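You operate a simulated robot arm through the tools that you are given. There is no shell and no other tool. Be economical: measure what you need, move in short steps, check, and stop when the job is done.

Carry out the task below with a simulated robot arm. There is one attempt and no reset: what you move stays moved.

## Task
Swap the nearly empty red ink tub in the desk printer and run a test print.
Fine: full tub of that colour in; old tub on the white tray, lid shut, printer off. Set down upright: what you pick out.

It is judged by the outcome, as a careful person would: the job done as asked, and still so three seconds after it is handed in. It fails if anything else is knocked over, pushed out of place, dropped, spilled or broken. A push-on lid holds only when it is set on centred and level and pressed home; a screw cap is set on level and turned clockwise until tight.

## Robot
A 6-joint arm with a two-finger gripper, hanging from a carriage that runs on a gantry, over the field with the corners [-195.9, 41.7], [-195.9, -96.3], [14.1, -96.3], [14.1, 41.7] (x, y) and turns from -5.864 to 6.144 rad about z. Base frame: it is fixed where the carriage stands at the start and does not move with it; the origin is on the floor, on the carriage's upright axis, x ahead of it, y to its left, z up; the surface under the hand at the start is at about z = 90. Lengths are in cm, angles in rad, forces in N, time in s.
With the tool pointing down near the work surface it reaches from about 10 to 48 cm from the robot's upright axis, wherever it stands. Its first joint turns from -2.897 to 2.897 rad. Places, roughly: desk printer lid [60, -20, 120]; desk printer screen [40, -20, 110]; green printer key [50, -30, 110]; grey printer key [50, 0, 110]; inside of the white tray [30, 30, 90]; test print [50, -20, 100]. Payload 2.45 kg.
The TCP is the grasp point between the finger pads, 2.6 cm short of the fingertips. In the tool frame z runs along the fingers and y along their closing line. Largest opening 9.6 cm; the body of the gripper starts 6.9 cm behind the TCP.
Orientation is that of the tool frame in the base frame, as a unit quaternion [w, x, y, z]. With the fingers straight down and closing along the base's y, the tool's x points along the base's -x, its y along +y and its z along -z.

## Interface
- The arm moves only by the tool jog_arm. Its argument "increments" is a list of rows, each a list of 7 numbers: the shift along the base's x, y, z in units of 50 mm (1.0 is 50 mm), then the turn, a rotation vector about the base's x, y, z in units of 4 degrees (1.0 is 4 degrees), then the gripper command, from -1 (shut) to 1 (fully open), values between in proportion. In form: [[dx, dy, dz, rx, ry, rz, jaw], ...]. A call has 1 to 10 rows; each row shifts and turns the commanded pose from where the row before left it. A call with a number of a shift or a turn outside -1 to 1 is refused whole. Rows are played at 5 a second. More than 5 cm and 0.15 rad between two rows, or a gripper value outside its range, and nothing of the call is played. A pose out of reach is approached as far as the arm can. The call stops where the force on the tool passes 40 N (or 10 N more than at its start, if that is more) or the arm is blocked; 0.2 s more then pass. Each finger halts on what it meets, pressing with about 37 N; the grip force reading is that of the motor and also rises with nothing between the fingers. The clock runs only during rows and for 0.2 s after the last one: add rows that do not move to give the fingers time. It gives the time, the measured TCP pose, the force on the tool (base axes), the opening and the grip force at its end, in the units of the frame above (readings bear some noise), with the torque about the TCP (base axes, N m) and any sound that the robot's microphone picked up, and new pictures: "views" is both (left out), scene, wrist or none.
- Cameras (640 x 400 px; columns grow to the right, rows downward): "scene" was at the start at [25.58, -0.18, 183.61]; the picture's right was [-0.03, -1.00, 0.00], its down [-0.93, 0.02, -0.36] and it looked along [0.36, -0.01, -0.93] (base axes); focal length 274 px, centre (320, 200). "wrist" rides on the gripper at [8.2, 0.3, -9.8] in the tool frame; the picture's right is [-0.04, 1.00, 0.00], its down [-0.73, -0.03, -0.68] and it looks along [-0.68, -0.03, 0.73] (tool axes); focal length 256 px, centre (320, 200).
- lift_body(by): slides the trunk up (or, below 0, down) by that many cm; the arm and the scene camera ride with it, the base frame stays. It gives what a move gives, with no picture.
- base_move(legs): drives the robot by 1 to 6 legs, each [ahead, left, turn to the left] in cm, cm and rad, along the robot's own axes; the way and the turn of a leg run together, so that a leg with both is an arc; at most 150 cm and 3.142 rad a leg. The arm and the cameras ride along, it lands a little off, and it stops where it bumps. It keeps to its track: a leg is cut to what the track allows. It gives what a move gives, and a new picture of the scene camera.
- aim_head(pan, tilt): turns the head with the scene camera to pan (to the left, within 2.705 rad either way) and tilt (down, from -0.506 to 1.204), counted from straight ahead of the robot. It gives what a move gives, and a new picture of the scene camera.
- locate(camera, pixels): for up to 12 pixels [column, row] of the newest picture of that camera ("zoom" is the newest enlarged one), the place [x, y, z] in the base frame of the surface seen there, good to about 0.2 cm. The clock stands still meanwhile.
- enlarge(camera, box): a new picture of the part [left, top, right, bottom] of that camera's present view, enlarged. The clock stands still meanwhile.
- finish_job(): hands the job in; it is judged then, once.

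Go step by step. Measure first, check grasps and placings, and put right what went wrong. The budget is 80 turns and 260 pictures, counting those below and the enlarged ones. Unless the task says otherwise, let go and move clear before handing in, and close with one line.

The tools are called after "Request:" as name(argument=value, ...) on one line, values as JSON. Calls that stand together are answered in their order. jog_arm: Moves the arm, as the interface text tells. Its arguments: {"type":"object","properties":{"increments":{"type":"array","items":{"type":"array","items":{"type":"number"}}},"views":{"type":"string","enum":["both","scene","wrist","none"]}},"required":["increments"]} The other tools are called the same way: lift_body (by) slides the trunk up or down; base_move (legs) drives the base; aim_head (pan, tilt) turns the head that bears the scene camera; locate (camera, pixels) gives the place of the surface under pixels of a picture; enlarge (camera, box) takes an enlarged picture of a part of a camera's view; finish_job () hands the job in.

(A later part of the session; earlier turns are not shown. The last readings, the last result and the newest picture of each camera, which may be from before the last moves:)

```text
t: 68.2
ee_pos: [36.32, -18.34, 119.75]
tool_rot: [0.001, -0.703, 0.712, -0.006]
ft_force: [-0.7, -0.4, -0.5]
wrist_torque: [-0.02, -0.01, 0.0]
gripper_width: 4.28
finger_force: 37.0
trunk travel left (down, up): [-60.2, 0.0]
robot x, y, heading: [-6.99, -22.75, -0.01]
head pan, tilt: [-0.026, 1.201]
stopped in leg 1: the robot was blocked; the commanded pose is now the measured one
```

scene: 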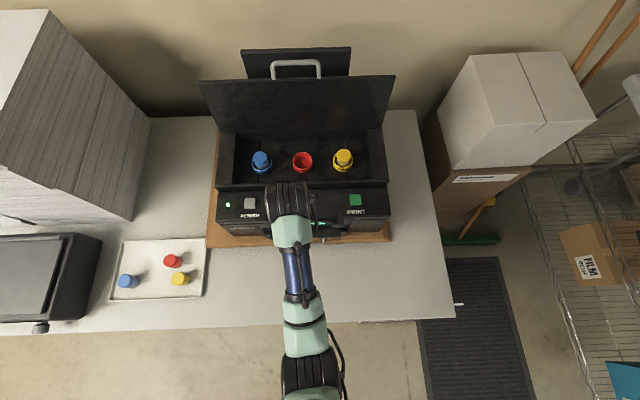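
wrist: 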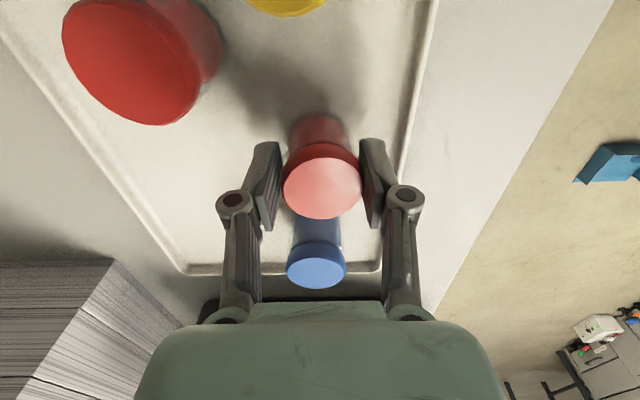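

Still blocked at this y; earlier I passed at y≈−18.7 with the carriage. I'll shift left to that lane and try forward.

Request:
base_move(legs=[[-2, 4.5, 0], [6, 0, 0]])

```text
t: 69.7
ee_pos: [40.5, -13.86, 119.7]
tool_rot: [0.001, -0.703, 0.711, -0.005]
ft_force: [-0.5, -0.1, -1.0]
wrist_torque: [0.02, 0.01, 0.0]
gripper_width: 4.29
finger_force: 36.9
trunk travel left (down, up): [-60.2, 0.0]
robot x, y, heading: [-2.36, -18.27, -0.008]
head pan, tilt: [-0.026, 1.201]
```

scene: 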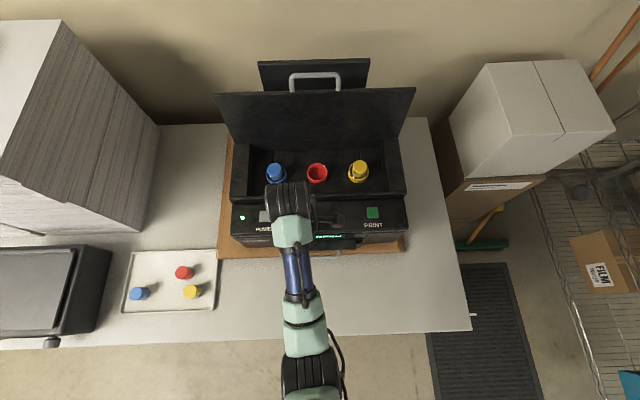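

That lane works. I'll continue forward, then jog to the red cup.

Request:
base_move(legs=[[15.9, 0, 0]])

Request:
jog_arm(increments=[[0, -0.5, 0, 0, 0, 0, -1], [0, -0.5, 0, 0, 0, 0, -1]], views="wrist")

```text
t: 70.9
ee_pos: [49.68, -14.06, 119.36]
tool_rot: [-0.011, -0.703, 0.711, 0.006]
ft_force: [-9.1, 0.9, -0.9]
wrist_torque: [0.02, 0.35, 0.04]
gripper_width: 4.3
finger_force: 37.2
trunk travel left (down, up): [-60.2, 0.0]
robot x, y, heading: [8.02, -17.99, -0.011]
head pan, tilt: [-0.026, 1.201]
stopped in leg 1: the force on the tool passed its limit at 65 N (the readings are from after the stop); the commanded pose is now the measured one
```

scene: 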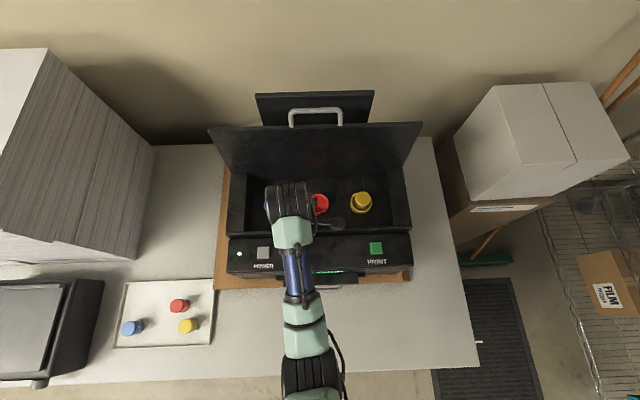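

```text
t: 71.5
ee_pos: [49.69, -18.92, 118.51]
tool_rot: [-0.011, -0.703, 0.711, 0.007]
ft_force: [-27.9, 7.4, -1.7]
wrist_torque: [0.24, 0.86, 0.21]
gripper_width: 4.3
finger_force: 37.1
out of reach, approached as far as the arm can: row 1
trunk travel left (down, up): [-60.2, 0.0]
robot x, y, heading: [7.6, -18.19, -0.011]
head pan, tilt: [-0.026, 1.201]
```

wrist: 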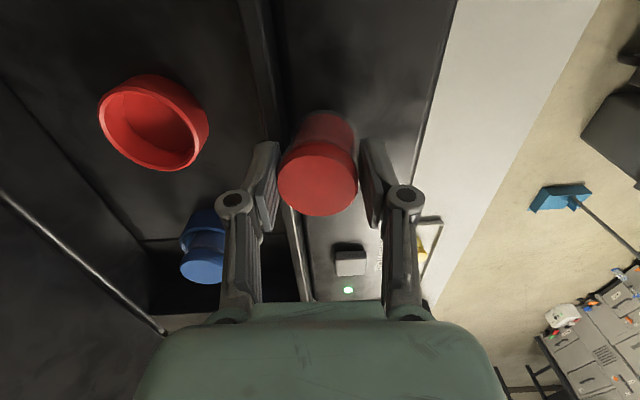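

The tub is bumping the bay's front rim, because the bottom was only at about 114. I'll back off and re-measure the printer's position and the rim height.

Request:
base_move(legs=[[-4, 0, 0]])

Request:
jog_arm(increments=[[0, 0, 0.3, 0, 0, 0, -1], [0, 0, 0.3, 0, 0, 0, -1], [0, 0, 0.3, 0, 0, 0, -1]])

Request:
enlarge(camera="scene", box=[200, 120, 440, 290])

```text
t: 72.4
ee_pos: [46.17, -19.09, 118.97]
tool_rot: [-0.009, -0.704, 0.71, 0.003]
ft_force: [0.3, 0.6, -0.7]
wrist_torque: [0.0, -0.03, 0.04]
gripper_width: 4.3
finger_force: 37.2
trunk travel left (down, up): [-60.2, 0.0]
robot x, y, heading: [3.44, -18.22, -0.014]
head pan, tilt: [-0.026, 1.201]
```

scene: 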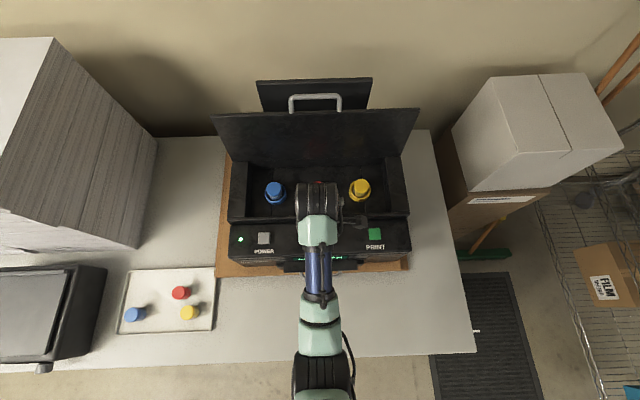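

```text
t: 73.2
ee_pos: [47.09, -18.97, 119.31]
tool_rot: [-0.008, -0.703, 0.711, 0.002]
ft_force: [0.1, 0.9, -0.9]
wrist_torque: [-0.02, -0.01, 0.0]
gripper_width: 4.3
finger_force: 36.8
out of reach, approached as far as the arm can: row 1, 2, 3
trunk travel left (down, up): [-60.2, 0.0]
robot x, y, heading: [3.84, -18.27, -0.005]
head pan, tilt: [-0.026, 1.201]
```

scene: 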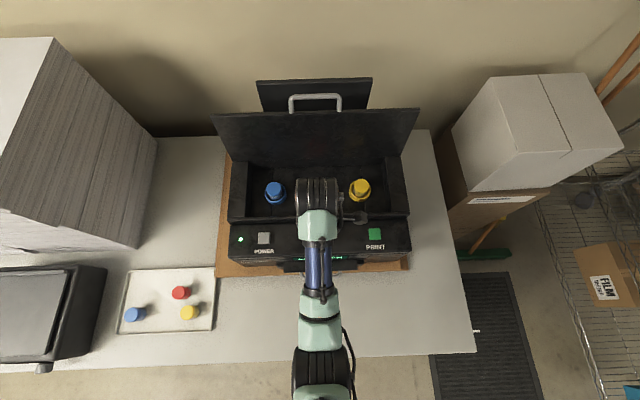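
wrist: 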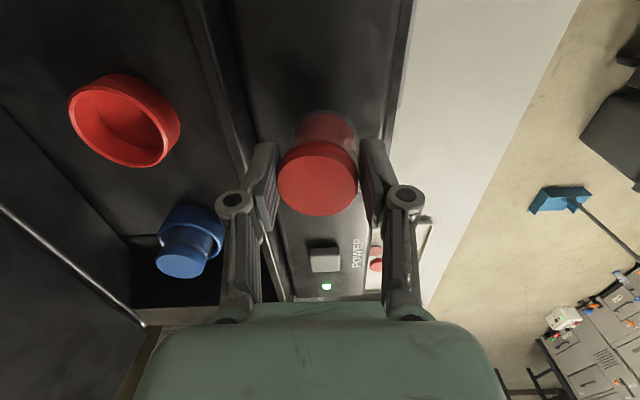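

```text
2.35 times, centred on (320, 205) of scene
```

zoom: 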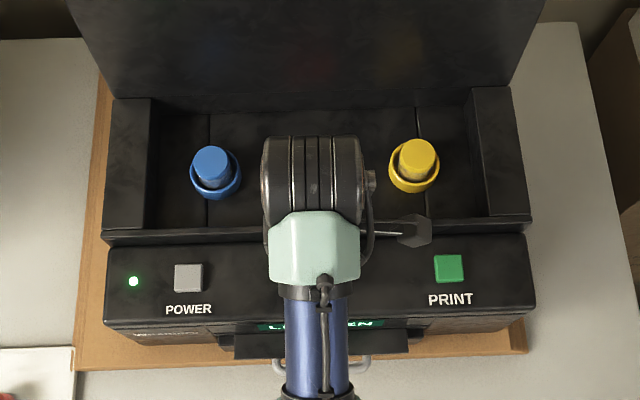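

Request:
locate(camera="zoom", pixels=[[188, 278], [448, 268], [180, 232], [180, 240], [180, 226], [180, 222], [130, 215], [500, 220], [480, 230], [212, 160], [418, 158], [500, 205]])

Request:
locate(camera="wrist", pixels=[[125, 120], [77, 105], [172, 130], [330, 130], [330, 118], [215, 60], [235, 60], [225, 60], [318, 180]])

```text
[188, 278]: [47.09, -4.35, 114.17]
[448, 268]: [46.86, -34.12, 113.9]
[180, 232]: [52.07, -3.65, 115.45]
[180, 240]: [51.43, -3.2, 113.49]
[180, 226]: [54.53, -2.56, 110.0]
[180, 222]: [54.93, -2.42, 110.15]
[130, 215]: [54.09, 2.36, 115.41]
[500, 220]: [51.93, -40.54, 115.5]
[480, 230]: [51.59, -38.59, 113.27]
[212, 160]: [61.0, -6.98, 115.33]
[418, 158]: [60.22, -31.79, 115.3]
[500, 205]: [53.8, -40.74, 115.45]
```

```text
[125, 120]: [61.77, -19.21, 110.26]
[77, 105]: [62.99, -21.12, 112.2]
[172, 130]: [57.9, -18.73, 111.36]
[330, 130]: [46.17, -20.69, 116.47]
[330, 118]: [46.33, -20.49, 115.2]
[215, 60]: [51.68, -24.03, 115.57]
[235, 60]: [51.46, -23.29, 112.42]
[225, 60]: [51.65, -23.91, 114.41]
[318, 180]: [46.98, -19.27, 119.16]
```

The printer hasn't moved. The bay rim top is at z=115.5, so I need TCP ≥ 121; the arm gets higher when it reaches further out, so I'll back the carriage up, extend and rise.

Request:
base_move(legs=[[-7, 0, 0]])

Request:
jog_arm(increments=[[0.5, 0, 0, 0, 0, 0, -1], [0.5, 0, 0.1, 0, 0, 0, -1], [0, 0, 0.2, 0, 0, 0, -1], [0, 0, 0.2, 0, 0, 0, -1]], views="none")

```text
t: 74.2
ee_pos: [40.14, -18.92, 119.2]
tool_rot: [-0.008, -0.703, 0.711, 0.003]
ft_force: [0.5, 0.8, -0.7]
wrist_torque: [-0.01, -0.02, -0.02]
gripper_width: 4.34
finger_force: 36.8
trunk travel left (down, up): [-60.2, 0.0]
robot x, y, heading: [-3.25, -18.27, -0.011]
head pan, tilt: [-0.026, 1.201]
```

scene: 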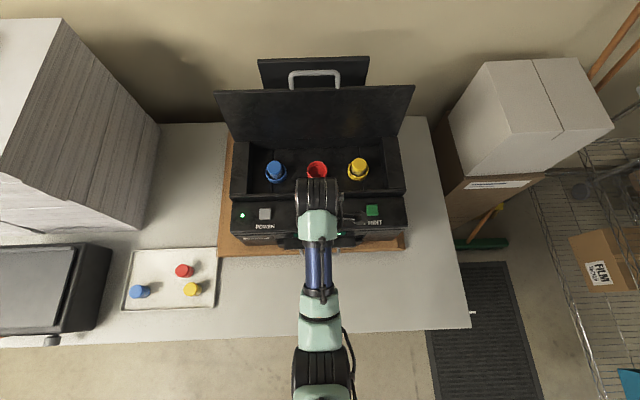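

```text
t: 75.2
ee_pos: [45.11, -18.9, 121.84]
tool_rot: [-0.008, -0.703, 0.712, 0.003]
ft_force: [0.2, -0.2, -1.4]
wrist_torque: [-0.01, 0.01, 0.0]
gripper_width: 4.29
finger_force: 37.0
trunk travel left (down, up): [-60.2, 0.0]
robot x, y, heading: [-2.9, -18.34, -0.009]
head pan, tilt: [-0.026, 1.201]
```

TCP is now at 121.8. I'll level the small tilt and drive forward so the tub arrives over the red cup.

Request:
jog_arm(increments=[[0, -0.05, 0.05, 0.1, -0.22, 0, -1]], views="none")

Request:
base_move(legs=[[15.6, 0, 0]])

Request:
enlarge(camera="wrist", box=[160, 20, 480, 220])

```text
t: 75.6
ee_pos: [45.13, -19.21, 122.04]
tool_rot: [0.0, -0.703, 0.712, 0.001]
ft_force: [0.7, -0.1, -0.4]
wrist_torque: [-0.01, -0.02, 0.01]
gripper_width: 4.3
finger_force: 37.0
trunk travel left (down, up): [-60.2, 0.0]
robot x, y, heading: [-3.28, -18.55, -0.01]
head pan, tilt: [-0.026, 1.201]
```

```text
t: 77.0
ee_pos: [60.46, -19.48, 122.01]
tool_rot: [0.0, -0.704, 0.711, 0.0]
ft_force: [1.2, -0.2, -0.9]
wrist_torque: [0.0, -0.01, 0.01]
gripper_width: 4.3
finger_force: 37.2
trunk travel left (down, up): [-60.2, 0.0]
robot x, y, heading: [12.56, -18.53, -0.01]
head pan, tilt: [-0.026, 1.201]
```

scene: 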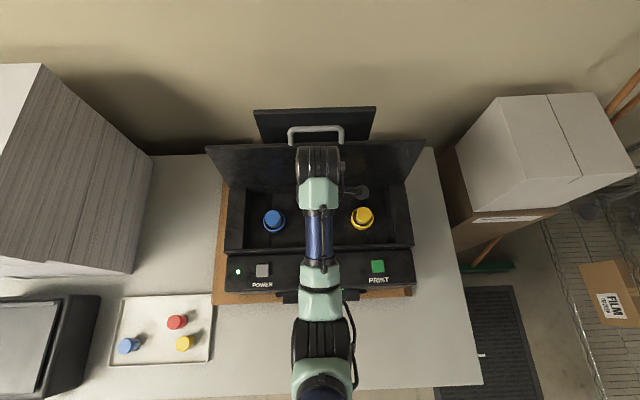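

```text
2.00 times, centred on (320, 120) of wrist
```

zoom: 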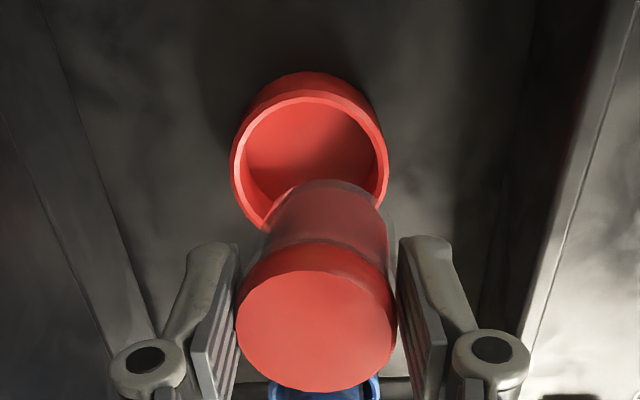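

The cup is visible at (310,150) in the zoom. I'll locate its rim for fine centring.

Request:
locate(camera="zoom", pixels=[[235, 165], [386, 165], [310, 95], [262, 115], [358, 115], [310, 150], [316, 330], [240, 325], [393, 325], [316, 273], [316, 388], [380, 195]])

```text
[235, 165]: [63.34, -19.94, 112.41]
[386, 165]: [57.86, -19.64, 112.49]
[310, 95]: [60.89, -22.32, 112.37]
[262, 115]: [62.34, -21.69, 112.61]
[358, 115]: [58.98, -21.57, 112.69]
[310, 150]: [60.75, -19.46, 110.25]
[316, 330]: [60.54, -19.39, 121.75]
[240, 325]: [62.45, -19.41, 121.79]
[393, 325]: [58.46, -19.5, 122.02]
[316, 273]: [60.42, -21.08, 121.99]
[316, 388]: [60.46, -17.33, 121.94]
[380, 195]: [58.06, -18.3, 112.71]
```

Cup centre is about [60.6, −19.25] and the tub is at [60.46, −19.2]. I'll shift 0.15 cm and lower.

Request:
jog_arm(increments=[[0.03, 0, 0, 0, 0, 0, -1], [0, 0, -0.4, 0, 0, 0, -1], [0, 0, -0.4, 0, 0, 0, -1], [0, 0, -0.2, 0, 0, 0, -1], [0, 0, -0.1, 0, 0, 0, -1], [0, 0, -0.08, 0, 0, 0, -1]], views="wrist")

```text
t: 78.4
ee_pos: [60.78, -19.26, 116.23]
tool_rot: [0.0, -0.703, 0.711, -0.002]
ft_force: [5.2, -2.1, 1.8]
wrist_torque: [-0.11, -0.19, -0.02]
gripper_width: 4.31
finger_force: 36.7
trunk travel left (down, up): [-60.2, 0.0]
robot x, y, heading: [12.34, -18.12, -0.013]
head pan, tilt: [-0.026, 1.201]
```

wrist: 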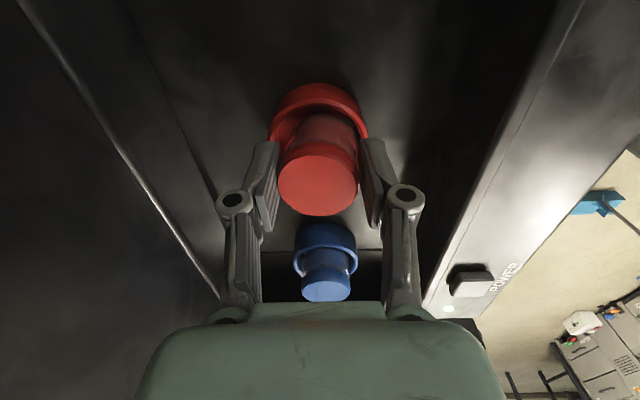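

The tub is inside the cup with a light side touch. I'll ease down the rest until it seats.

Request:
jog_arm(increments=[[0.02, 0, -0.06, 0, 0, 0, -1], [0, 0, -0.06, 0, 0, 0, -1], [0, 0, -0.04, 0, 0, 0, -1], [0, 0, 0, 0, 0, 0, -1]], views="none")

```text
t: 79.4
ee_pos: [60.63, -19.42, 115.46]
tool_rot: [-0.001, -0.704, 0.711, 0.0]
ft_force: [-5.8, -1.5, 16.2]
wrist_torque: [-0.1, 0.18, 0.04]
gripper_width: 4.3
finger_force: 37.4
trunk travel left (down, up): [-60.2, 0.0]
robot x, y, heading: [12.25, -18.78, -0.013]
head pan, tilt: [-0.026, 1.201]
```

Contact is 16 N at the expected seated height. I'll release and rise.

Request:
jog_arm(increments=[[0, 0, 0, 0, 0, 0, 0.1], [0, 0, 0, 0, 0, 0, 0.15], [0, 0, 0.4, 0, 0, 0, 0.15], [0, 0, 0.5, 0, 0, 0, 0.15], [0, 0, 0.4, 0, 0, 0, 0.15]], views="wrist")

Request:
base_move(legs=[[-22, 0, 0]])

Request:
enlarge(camera="scene", box=[200, 60, 420, 220])

```text
t: 80.6
ee_pos: [60.7, -19.37, 121.78]
tool_rot: [0.0, -0.703, 0.711, 0.0]
ft_force: [-0.8, -0.2, -0.1]
wrist_torque: [0.01, 0.02, 0.01]
gripper_width: 5.55
finger_force: 0.0
trunk travel left (down, up): [-60.2, 0.0]
robot x, y, heading: [12.66, -18.85, -0.01]
head pan, tilt: [-0.026, 1.201]
```

wrist: 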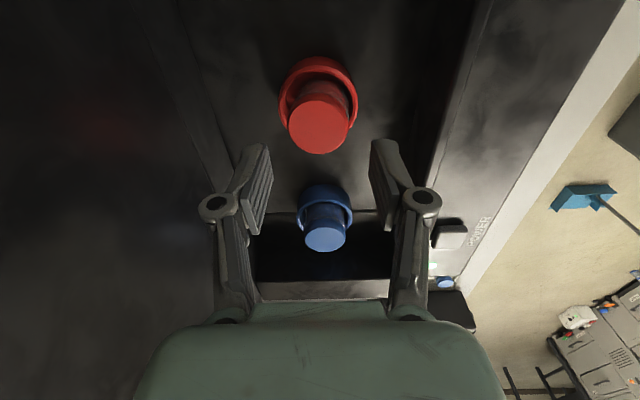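

```text
t: 82.3
ee_pos: [38.92, -19.09, 121.81]
tool_rot: [0.001, -0.702, 0.712, 0.0]
ft_force: [0.4, 0.1, -0.3]
wrist_torque: [-0.01, -0.01, 0.01]
gripper_width: 5.54
finger_force: 0.1
trunk travel left (down, up): [-60.2, 0.0]
robot x, y, heading: [-9.47, -18.08, -0.017]
head pan, tilt: [-0.026, 1.201]
```

scene: 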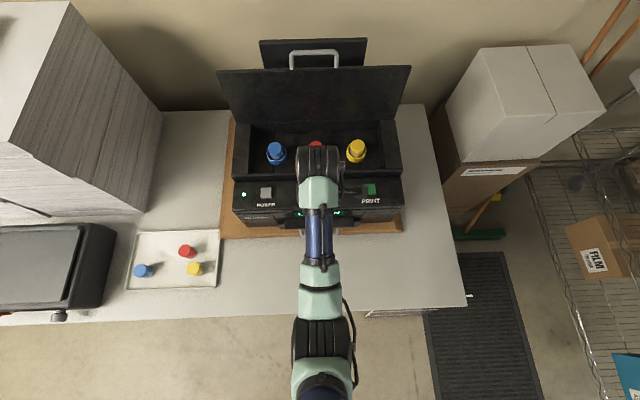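

```text
2.50 times, centred on (310, 140) of scene
```

zoom: 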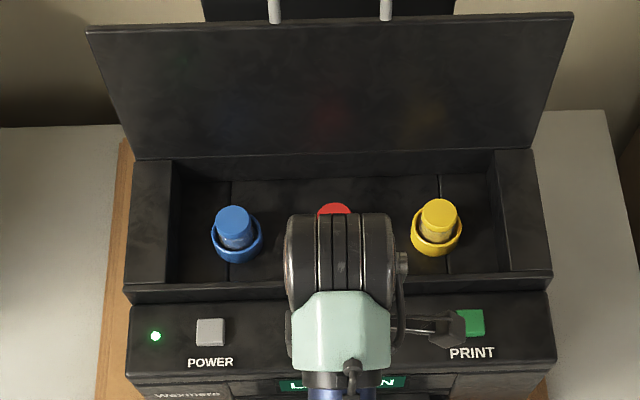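

The new red tub is seated and the old one stands on the tray. Now for the lid: I'll turn the tool to horizontal again, with the same trunk height as before, to pull the handle back down.

Request:
lift_body(by=-2.0)

Request:
jog_arm(increments=[[0, 0, 0, 0, -1, 0, 0], [0, 0, 0, 0, -1, 0, 0], [0, 0, 0, 0, -1, 0, 0], [0, 0, 0, 0, -1, 0, 0], [0, 0, 0, 0, -1, 0, 0], [0, 0, 0, 0, -1, 0, 0], [0, 0, 0, 0, -1, 0, 0], [0, 0, 0, 0, -1, 0, 0], [0, 0, 0, 0, -1, 0, 0], [0, 0, 0, 0, -1, 0, 0]], views="none")

Request:
jog_arm(increments=[[0, 0, 0.35, 0, -1, 0, -0.2], [0, 0, 0.35, 0, -1, 0, -0.2], [0, 0, 0.35, 0, -1, 0, -0.2], [0, 0, 0.35, 0, -1, 0, -0.2], [0, 0, 0.35, 0, -1, 0, -0.2], [0, 0, 0.35, 0, -1, 0, -0.2], [0, 0, 0.35, 0, -1, 0, -0.2], [0, 0, 0.35, 0, -1, 0, -0.2], [0, 0, 0.35, 0, -1, 0, -0.2], [0, 0, 0.35, 0, -1, 0, -0.2]], views="scene")

```text
t: 82.9
ee_pos: [38.95, -19.09, 119.83]
tool_rot: [0.0, -0.703, 0.711, 0.0]
ft_force: [0.0, 1.1, 0.0]
wrist_torque: [0.0, -0.01, -0.01]
gripper_width: 5.51
finger_force: 0.1
trunk travel left (down, up): [-58.2, 2.0]
robot x, y, heading: [-9.18, -18.12, -0.007]
head pan, tilt: [-0.026, 1.201]
```

```text
t: 85.1
ee_pos: [38.92, -19.08, 119.8]
tool_rot: [0.244, -0.66, 0.669, -0.242]
ft_force: [0.5, 0.0, 0.1]
wrist_torque: [-0.05, 0.02, 0.02]
gripper_width: 4.79
finger_force: 0.0
trunk travel left (down, up): [-58.2, 2.0]
robot x, y, heading: [-9.37, -18.3, -0.01]
head pan, tilt: [-0.026, 1.201]
```

```text
t: 87.3
ee_pos: [38.8, -19.25, 137.3]
tool_rot: [0.457, -0.538, 0.545, -0.453]
ft_force: [-1.2, -0.4, -0.2]
wrist_torque: [0.01, -0.01, 0.02]
gripper_width: 3.81
finger_force: 0.0
trunk travel left (down, up): [-58.2, 2.0]
robot x, y, heading: [-9.44, -18.0, -0.017]
head pan, tilt: [-0.026, 1.201]
```

scene: 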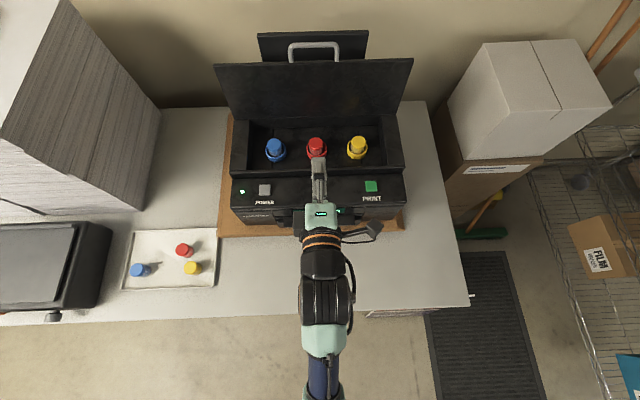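

Worked well. I'll measure the handle bar's current position, and check the red tub.

Request:
locate(camera="scene", pixels=[[300, 45], [314, 45], [328, 45], [300, 43], [314, 47], [230, 66], [400, 64], [316, 144], [275, 145], [357, 143]])

Request:
enlarge(camera="scene", box=[220, 20, 420, 160])

```text
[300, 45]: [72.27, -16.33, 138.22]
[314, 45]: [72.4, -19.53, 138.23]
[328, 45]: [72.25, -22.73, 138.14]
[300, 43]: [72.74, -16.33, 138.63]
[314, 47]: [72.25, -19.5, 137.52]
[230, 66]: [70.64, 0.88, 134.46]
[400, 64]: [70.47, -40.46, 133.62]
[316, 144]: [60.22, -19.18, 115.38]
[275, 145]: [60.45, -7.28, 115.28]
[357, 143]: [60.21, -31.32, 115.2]
```

```text
2.86 times, centred on (320, 90) of scene
```

zoom: 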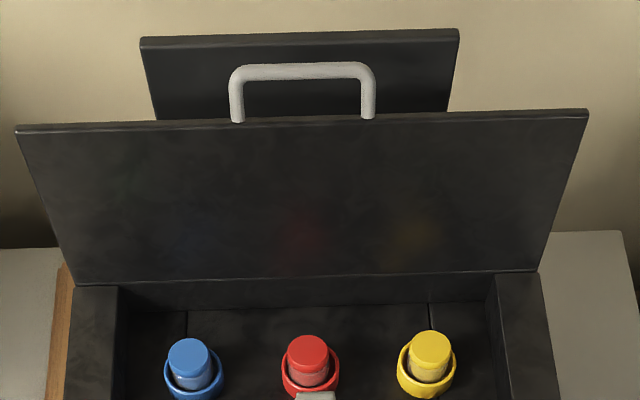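

Refit: hinge at [70.2, 115.8], radius 22.4; the bar centre is at [72.7, 138.0]. I'll drive forward and stop just short of the bar to check alignment.

Request:
base_move(legs=[[16, 0, 0]])

Request:
jog_arm(increments=[[0.95, 0, 0.1, 0, 0, 0, -0.5], [0.95, 0, 0.1, 0, 0, 0, -0.5], [0.6, 0, 0.1, 0, 0, 0, -0.5], [0, 0, 0, 0, 0, 0, -0.5]], views="both")

```text
t: 88.8
ee_pos: [54.81, -19.43, 137.32]
tool_rot: [0.457, -0.538, 0.545, -0.453]
ft_force: [-0.3, -0.4, -0.2]
wrist_torque: [0.0, 0.0, 0.0]
gripper_width: 3.83
finger_force: 0.0
trunk travel left (down, up): [-58.2, 2.0]
robot x, y, heading: [6.2, -18.14, -0.017]
head pan, tilt: [-0.026, 1.201]
```

scene: 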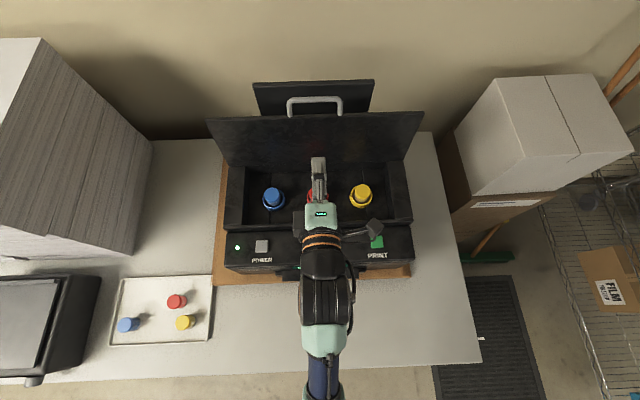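

```text
t: 89.8
ee_pos: [67.4, -19.56, 138.93]
tool_rot: [0.456, -0.538, 0.545, -0.453]
ft_force: [-0.4, 0.6, 0.4]
wrist_torque: [0.0, 0.02, 0.02]
gripper_width: 2.41
finger_force: 0.0
trunk travel left (down, up): [-58.2, 2.0]
robot x, y, heading: [6.51, -18.16, -0.01]
head pan, tilt: [-0.026, 1.201]
```

scene: 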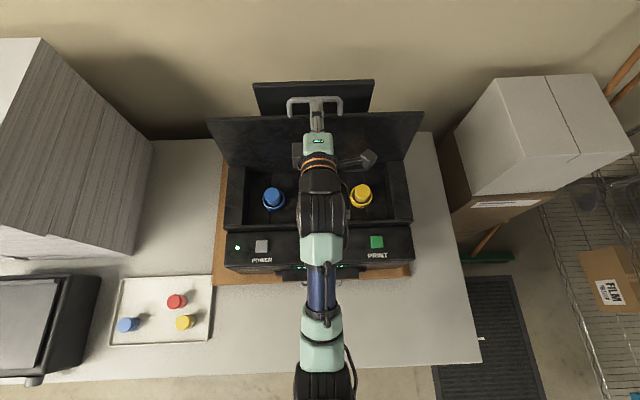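
wrist: 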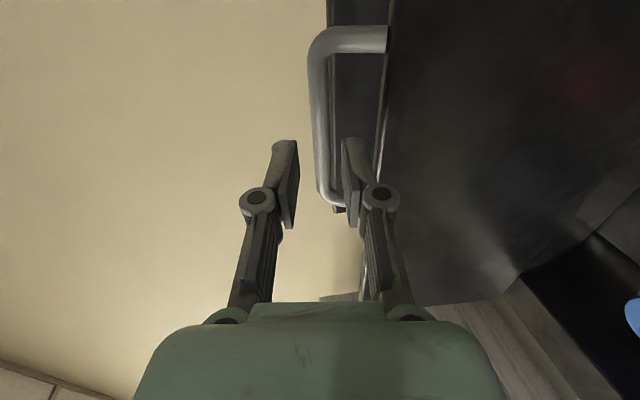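

The bar at (322,130) in the wrist view lies between the fingers. I'll move forward along the tool axis and grip.

Request:
jog_arm(increments=[[0.43, 0, -0.075, 0, 0, 0, -0.5], [0.43, 0, -0.075, 0, 0, 0, -0.5], [0, 0, 0, 0, 0, 0, -1], [0, 0, 0, 0, 0, 0, -1]], views="wrist")

```text
t: 90.8
ee_pos: [71.63, -19.51, 137.98]
tool_rot: [0.456, -0.539, 0.545, -0.452]
ft_force: [1.2, -0.1, -4.0]
wrist_torque: [0.03, 0.0, 0.02]
gripper_width: 1.12
finger_force: 38.7
trunk travel left (down, up): [-58.2, 2.0]
robot x, y, heading: [6.28, -18.4, -0.017]
head pan, tilt: [-0.026, 1.201]
```

wrist: 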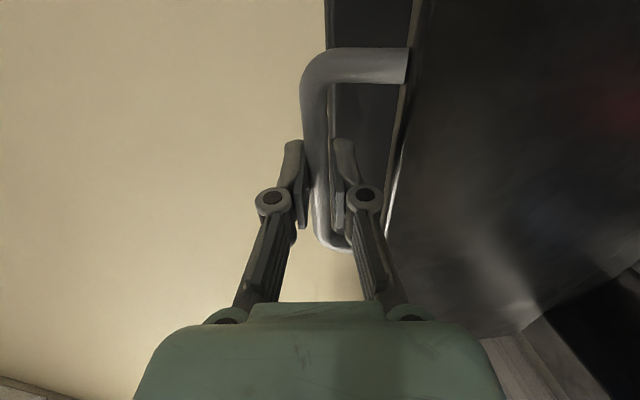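

Gripped at 1.12. I'll pull the lid back down along the reverse arc, first part now.

Request:
jog_arm(increments=[[-0.5, 0, 0.028, 0, 0, 0, -1], [-0.468, 0, -0.024, 0, 0, 0, -1], [-0.464, 0, -0.074, 0, 0, 0, -1], [-0.452, 0, -0.122, 0, 0, 0, -1], [-0.438, 0, -0.168, 0, 0, 0, -1], [-0.418, 0, -0.212, 0, 0, 0, -1], [-0.394, 0, -0.256, 0, 0, 0, -1]], views="both")

```text
t: 92.4
ee_pos: [55.96, -19.52, 133.92]
tool_rot: [0.457, -0.538, 0.544, -0.453]
ft_force: [-4.6, -4.1, 4.5]
wrist_torque: [-0.01, 0.05, 0.02]
gripper_width: 1.07
finger_force: 37.9
trunk travel left (down, up): [-58.2, 2.0]
robot x, y, heading: [6.37, -18.84, -0.015]
head pan, tilt: [-0.026, 1.201]
```

scene: 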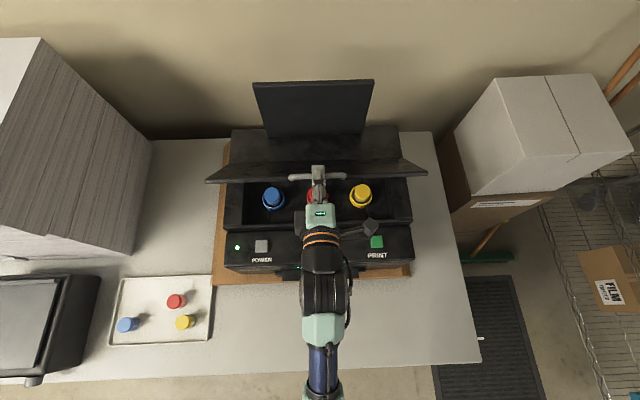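
wrist: 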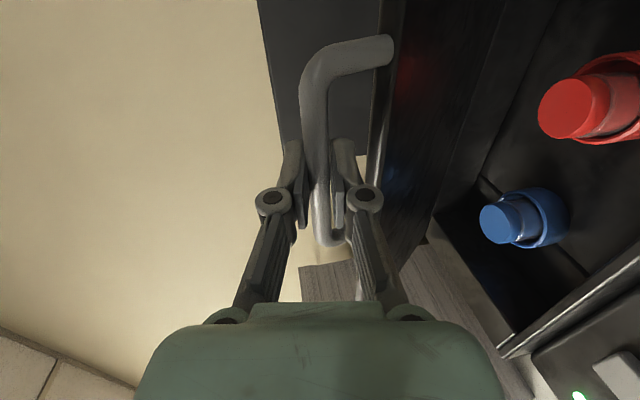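

The lid follows with low forces, at about 50°. I'll continue the arc down.

Request:
jog_arm(increments=[[-0.364, 0, -0.294, 0, 0, 0, -1], [-0.332, 0, -0.332, 0, 0, 0, -1], [-0.294, 0, -0.364, 0, 0, 0, -1], [-0.256, 0, -0.394, 0, 0, 0, -1], [-0.212, 0, -0.418, 0, 0, 0, -1], [-0.168, 0, -0.438, 0, 0, 0, -1], [-0.122, 0, -0.452, 0, 0, 0, -1]], views="both")

```text
t: 94.0
ee_pos: [47.33, -19.56, 120.48]
tool_rot: [0.457, -0.538, 0.544, -0.453]
ft_force: [10.8, -6.5, -2.9]
wrist_torque: [-0.19, -0.06, 0.54]
gripper_width: 1.12
finger_force: 38.3
trunk travel left (down, up): [-58.2, 2.0]
robot x, y, heading: [6.34, -18.83, -0.008]
head pan, tilt: [-0.026, 1.201]
```

scene: 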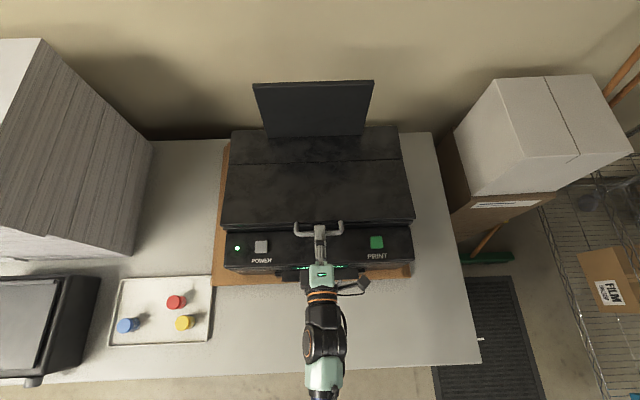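
wrist: 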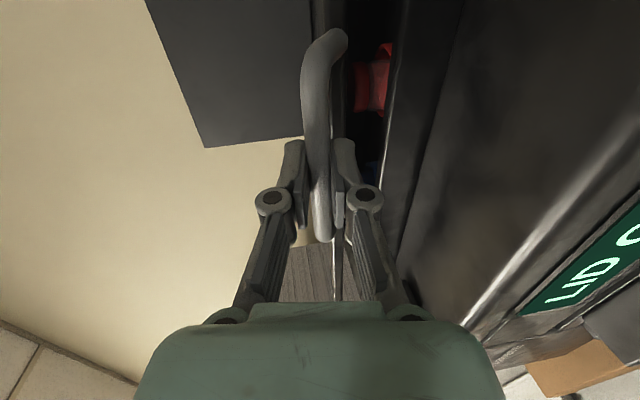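

Nearly shut; the remaining gap is about 2.7 cm at the handle. I'll finish down with a light press.

Request:
jog_arm(increments=[[-0.03, 0, -0.25, 0, 0, 0, -1], [0, 0, -0.2, 0, 0, 0, -1], [0, 0, -0.1, 0, 0, 0, -1], [0, 0, -0.05, 0, 0, 0, -1]], views="both")

Request:
enlarge(camera="scene", box=[210, 170, 430, 290])

```text
t: 95.0
ee_pos: [46.83, -19.48, 117.71]
tool_rot: [0.457, -0.538, 0.545, -0.453]
ft_force: [-18.7, 0.1, 22.4]
wrist_torque: [-0.37, -0.27, 0.66]
gripper_width: 1.12
finger_force: 39.0
trunk travel left (down, up): [-58.2, 2.0]
robot x, y, heading: [6.58, -18.12, -0.015]
head pan, tilt: [-0.026, 1.201]
```

scene: 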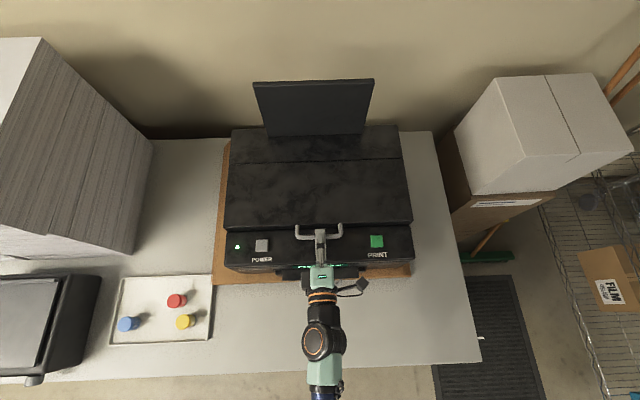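
wrist: 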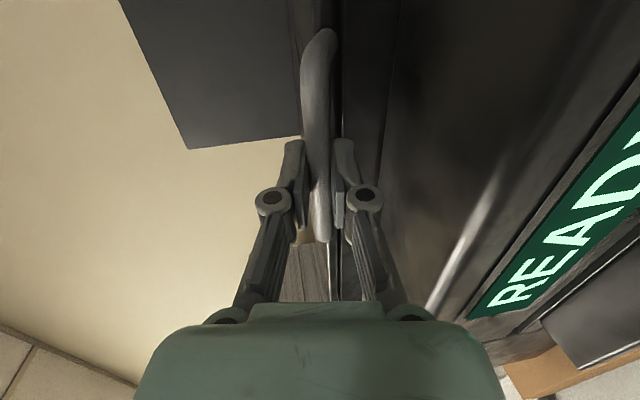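

```text
2.91 times, centred on (320, 230) of scene
```

zoom: 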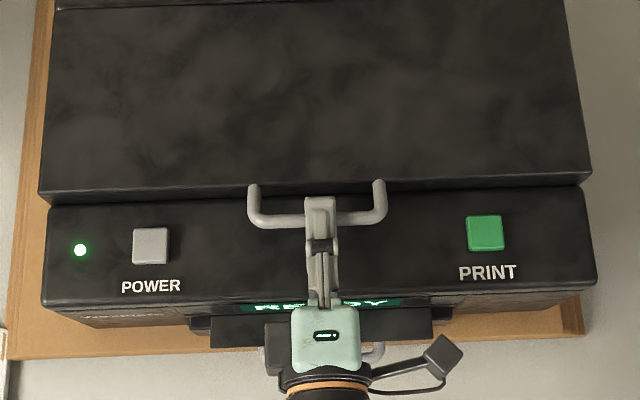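

The lid is shut and the screen says READY. I'll release the handle, back away, and turn the tool downward for pressing keys.

Request:
jog_arm(increments=[[0, 0, 0.02, 0, 0, 0, -0.3], [0, 0, 0, 0, 0, 0, -0.27], [0, 0, 0, 0, 0, 0, -0.27]], views="none")

Request:
base_move(legs=[[-10, 0, 0]])

Request:
jog_arm(increments=[[0, 0, 0.3, 0, 1, 0, -1], [0, 0, 0.3, 0, 1, 0, -1], [0, 0, 0.3, 0, 1, 0, -1], [0.1, -0.3, 0, 0, 1, 0, -1], [0.1, -0.3, 0, 0, 1, 0, -1], [0.1, -0.3, 0, 0, 1, 0, -1], [0.1, -0.3, 0, 0, 1, 0, -1], [0.1, -0.3, 0, 0, 1, 0, -1], [0.1, -0.3, 0, 0, 1, 0, -1], [0.1, -0.3, 0, 0, 1, 0, -1]], views="scene")

```text
t: 95.8
ee_pos: [47.08, -19.51, 117.56]
tool_rot: [0.457, -0.537, 0.545, -0.453]
ft_force: [-0.6, -0.3, 0.2]
wrist_torque: [0.0, -0.02, 0.0]
gripper_width: 3.52
finger_force: 0.0
trunk travel left (down, up): [-58.2, 2.0]
robot x, y, heading: [6.16, -18.54, -0.016]
head pan, tilt: [-0.026, 1.201]
```

```text
t: 96.9
ee_pos: [37.12, -19.26, 117.55]
tool_rot: [0.457, -0.538, 0.545, -0.453]
ft_force: [-0.9, 0.9, -0.4]
wrist_torque: [0.01, -0.02, -0.02]
gripper_width: 3.49
finger_force: 0.0
trunk travel left (down, up): [-58.2, 2.0]
robot x, y, heading: [-3.56, -18.67, -0.015]
head pan, tilt: [-0.026, 1.201]
```

scene: 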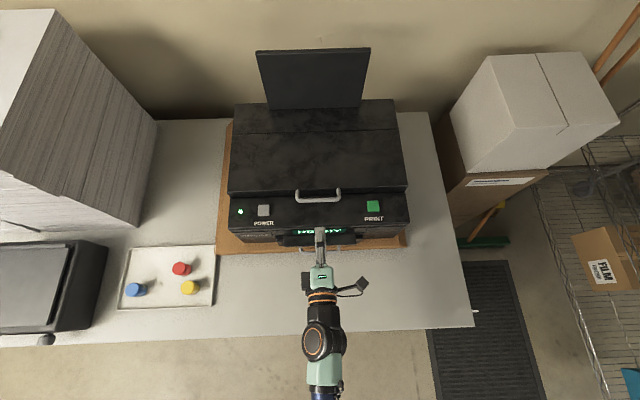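

```text
t: 99.1
ee_pos: [40.58, -29.77, 122.05]
tool_rot: [0.243, -0.661, 0.668, -0.24]
ft_force: [0.5, -0.3, -0.3]
wrist_torque: [0.01, -0.01, 0.03]
gripper_width: 0.0
finger_force: 28.6
trunk travel left (down, up): [-58.2, 2.0]
robot x, y, heading: [-3.63, -18.44, -0.012]
head pan, tilt: [-0.026, 1.201]
```

scene: 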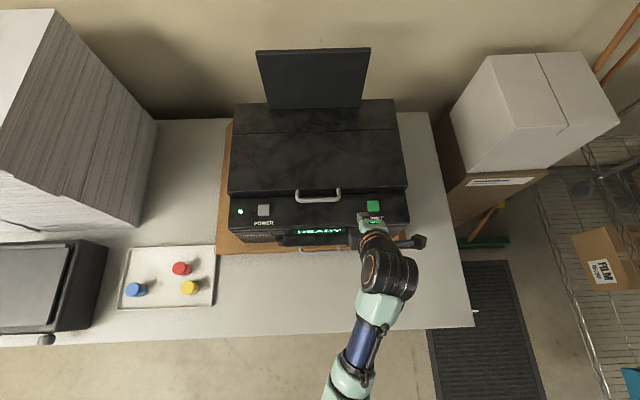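

Half-turned and clear. I'll bring the carriage a bit forward and finish turning down above the green PRINT key.

Request:
base_move(legs=[[5.5, 0, 0]])

Request:
jog_arm(increments=[[0, -0.09, -0.04, 0, 1, 0, -1], [0, -0.09, -0.04, 0, 1, 0, -1], [0, -0.09, -0.04, 0, 1, 0, -1], [0, -0.09, -0.04, 0, 1, 0, -1], [0, -0.09, -0.04, 0, 1, 0, -1], [0, -0.09, -0.04, 0, 1, 0, -1], [0, -0.09, -0.04, 0, 1, 0, -1], [0, -0.09, -0.04, 0, 1, 0, -1], [0, -0.09, -0.04, 0, 1, 0, -1], [0, -0.09, -0.04, 0, 1, 0, -1]], views="both")

```text
t: 100.1
ee_pos: [45.9, -29.87, 122.04]
tool_rot: [0.243, -0.66, 0.668, -0.241]
ft_force: [0.4, 0.4, 0.2]
wrist_torque: [0.0, -0.02, -0.02]
gripper_width: 0.0
finger_force: 28.7
trunk travel left (down, up): [-58.2, 2.0]
robot x, y, heading: [1.72, -18.22, -0.018]
head pan, tilt: [-0.026, 1.201]
```

scene: 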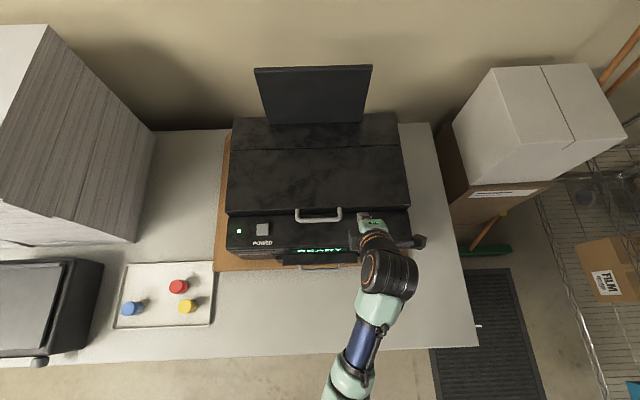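

```text
t: 102.3
ee_pos: [46.24, -34.57, 119.79]
tool_rot: [0.0, -0.703, 0.711, 0.0]
ft_force: [0.1, 0.0, 0.1]
wrist_torque: [0.01, 0.0, -0.02]
gripper_width: 0.0
finger_force: 28.7
out of reach, approached as far as the arm can: row 10
trunk travel left (down, up): [-58.2, 2.0]
robot x, y, heading: [1.86, -18.28, -0.011]
head pan, tilt: [-0.026, 1.201]
```

scene: 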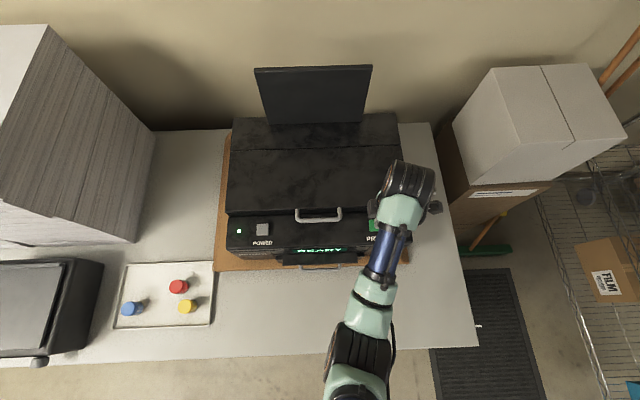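
wrist: 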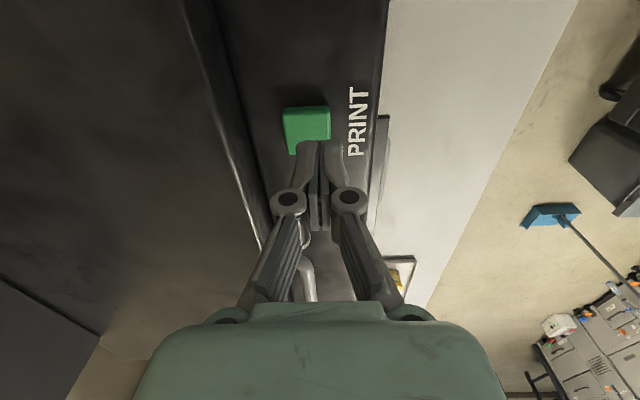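

The fingertips are over the PRINT key. I'll centre on [46.9, −34.1] and press down in small steps.

Request:
jog_arm(increments=[[0.13, 0.09, 0, 0, 0, 0, -1], [0, 0, -0.4, 0, 0, 0, -1], [0, 0, -0.12, 0, 0, 0, -1], [0, 0, -0.06, 0, 0, 0, -1], [0, 0, -0.04, 0, 0, 0, -1], [0, 0, -0.04, 0, 0, 0, -1], [0, 0, -0.04, 0, 0, 0, -1]], views="none")

Request:
enlarge(camera="scene", box=[220, 200, 420, 290])

```text
t: 103.9
ee_pos: [46.91, -33.98, 116.16]
tool_rot: [0.0, -0.702, 0.712, 0.0]
ft_force: [-0.5, -0.6, 1.4]
wrist_torque: [-0.03, -0.01, 0.0]
gripper_width: 0.61
finger_force: 28.2
trunk travel left (down, up): [-58.2, 2.0]
robot x, y, heading: [1.95, -18.58, -0.012]
head pan, tilt: [-0.026, 1.201]
```

```text
3.20 times, centred on (320, 245) of scene
```

zoom: 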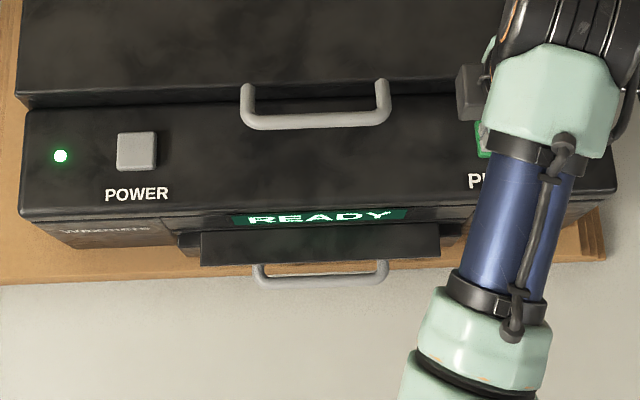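

No press registered yet (1.4 N, still READY). I'll press a little further.

Request:
jog_arm(increments=[[0, 0, -0.04, 0, 0, 0, -1], [0, 0, -0.04, 0, 0, 0, -1], [0, 0, -0.04, 0, 0, 0, -1], [0, 0, 0, 0, 0, 0, -1]], views="wrist")

Request:
enlarge(camera="scene", box=[220, 200, 420, 290])

```text
t: 104.9
ee_pos: [46.93, -34.03, 115.62]
tool_rot: [0.0, -0.703, 0.711, -0.001]
ft_force: [-5.7, 3.2, 19.7]
wrist_torque: [0.06, 0.1, -0.01]
gripper_width: 0.61
finger_force: 28.5
trunk travel left (down, up): [-58.2, 2.0]
robot x, y, heading: [1.88, -18.23, -0.012]
head pan, tilt: [-0.026, 1.201]
heard: click
```

wrist: 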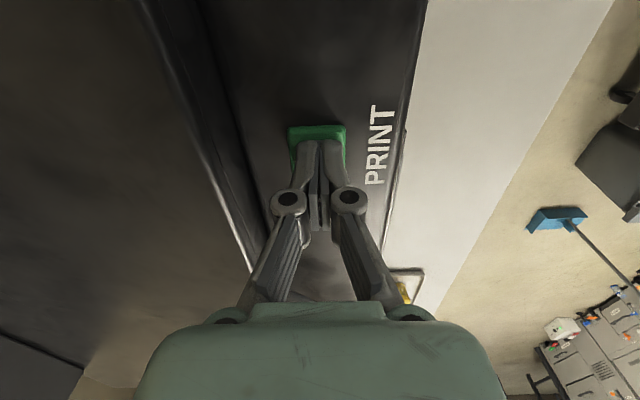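

```text
3.20 times, centred on (320, 245) of scene
```

zoom: 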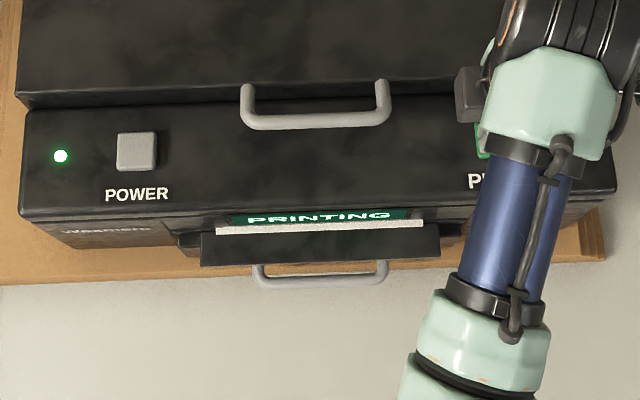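

A click was heard and it's PRINTING, with paper emerging. I'll lift off the key, move clear, and watch until it finishes.

Request:
jog_arm(increments=[[0, 0, 0.4, 0, 0, 0, -1], [0, 0, 0.35, 0, 0, 0, -1], [0, 0.6, 0, 0, 0, 0, -1], [0, 0, 0, 0, 0, 0, -1], [0, 0, 0, 0, 0, 0, -1], [0, 0, 0, 0, 0, 0, -1], [0, 0, 0, 0, 0, 0, -1], [0, 0, 0, 0, 0, 0, -1], [0, 0, 0, 0, 0, 0, -1], [0, 0, 0, 0, 0, 0, -1]], views="scene")

Request:
enlarge(camera="scene", box=[220, 200, 420, 290])

```text
t: 107.1
ee_pos: [47.04, -30.95, 119.41]
tool_rot: [-0.001, -0.702, 0.712, 0.0]
ft_force: [-0.5, 0.5, -0.3]
wrist_torque: [0.02, 0.01, 0.0]
gripper_width: 0.0
finger_force: 28.5
trunk travel left (down, up): [-58.2, 2.0]
robot x, y, heading: [1.75, -18.36, -0.013]
head pan, tilt: [-0.026, 1.201]
```

scene: 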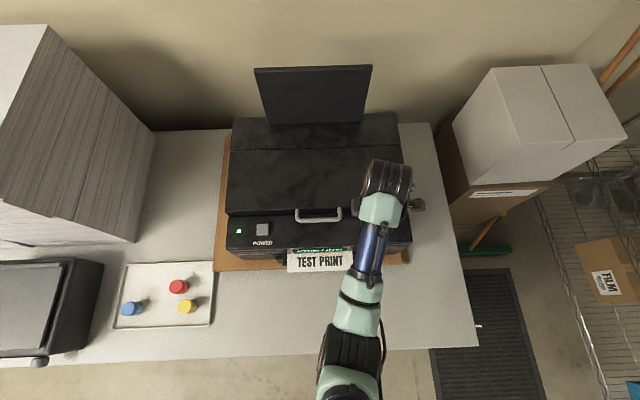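

```text
3.20 times, centred on (320, 245) of scene
```

zoom: 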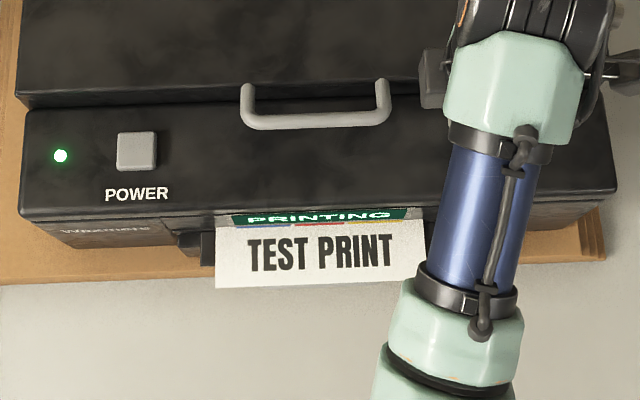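

Still printing. While it finishes I'll drive around in front of the handle toward the POWER key with the hand raised.

Request:
lift_body(by=2.0)

Request:
base_move(legs=[[-8, 0, 0], [0, 26.5, 0], [8, 0, 0]])

Request:
enlarge(camera="scene", box=[270, 180, 490, 300])

Request:
enlarge(camera="wrist", box=[160, 20, 480, 220])

```text
t: 107.7
ee_pos: [46.87, -31.03, 121.26]
tool_rot: [-0.001, -0.702, 0.712, -0.001]
ft_force: [1.1, -0.9, 0.7]
wrist_torque: [-0.02, -0.01, 0.02]
gripper_width: 0.0
finger_force: 28.8
trunk travel left (down, up): [-60.2, 0.0]
robot x, y, heading: [1.72, -18.33, -0.015]
head pan, tilt: [-0.026, 1.201]
```

```text
t: 111.0
ee_pos: [47.32, -4.25, 121.29]
tool_rot: [0.0, -0.702, 0.712, 0.0]
ft_force: [-0.5, -0.5, -0.7]
wrist_torque: [0.01, 0.01, -0.01]
gripper_width: 0.0
finger_force: 28.2
trunk travel left (down, up): [-60.2, 0.0]
robot x, y, heading: [1.88, 8.56, -0.01]
head pan, tilt: [-0.026, 1.201]
```

scene: 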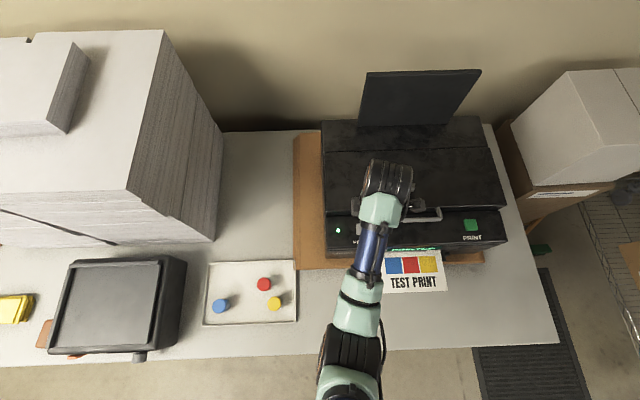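

```text
2.91 times, centred on (380, 240) of scene
```

zoom: 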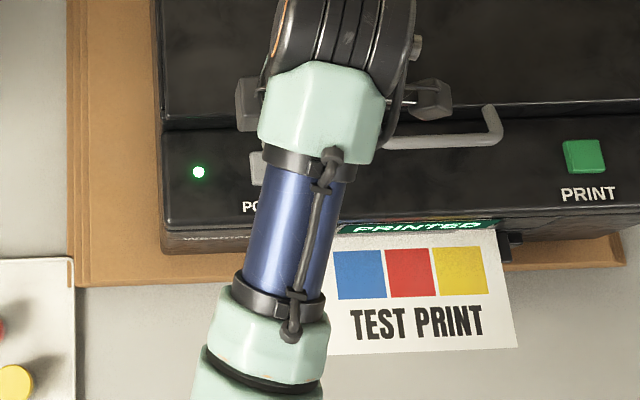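

```text
2.00 times, centred on (320, 120) of wrist
```

zoom: 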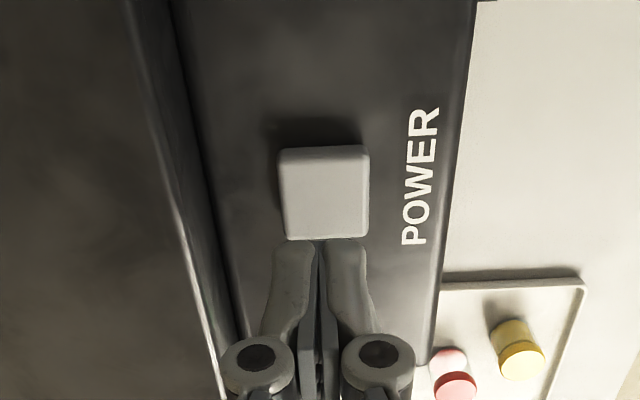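

The screen shows PRINTED with all three colours on the page. I'll press POWER, straight below the fingertips.

Request:
jog_arm(increments=[[-0.05, 0, -0.4, 0, 0, 0, -1], [0, 0, -0.4, 0, 0, 0, -1], [0, 0, -0.2, 0, 0, 0, -1], [0, 0, -0.04, 0, 0, 0, -1], [0, 0, -0.04, 0, 0, 0, -1], [0, 0, -0.04, 0, 0, 0, -1]], views="none")

```text
t: 112.3
ee_pos: [47.1, -4.31, 115.77]
tool_rot: [-0.001, -0.703, 0.711, -0.001]
ft_force: [-5.7, 1.5, 13.8]
wrist_torque: [0.08, 0.12, -0.02]
gripper_width: 0.61
finger_force: 28.8
trunk travel left (down, up): [-60.2, 0.0]
robot x, y, heading: [2.27, 8.68, -0.008]
head pan, tilt: [-0.026, 1.201]
heard: click
```

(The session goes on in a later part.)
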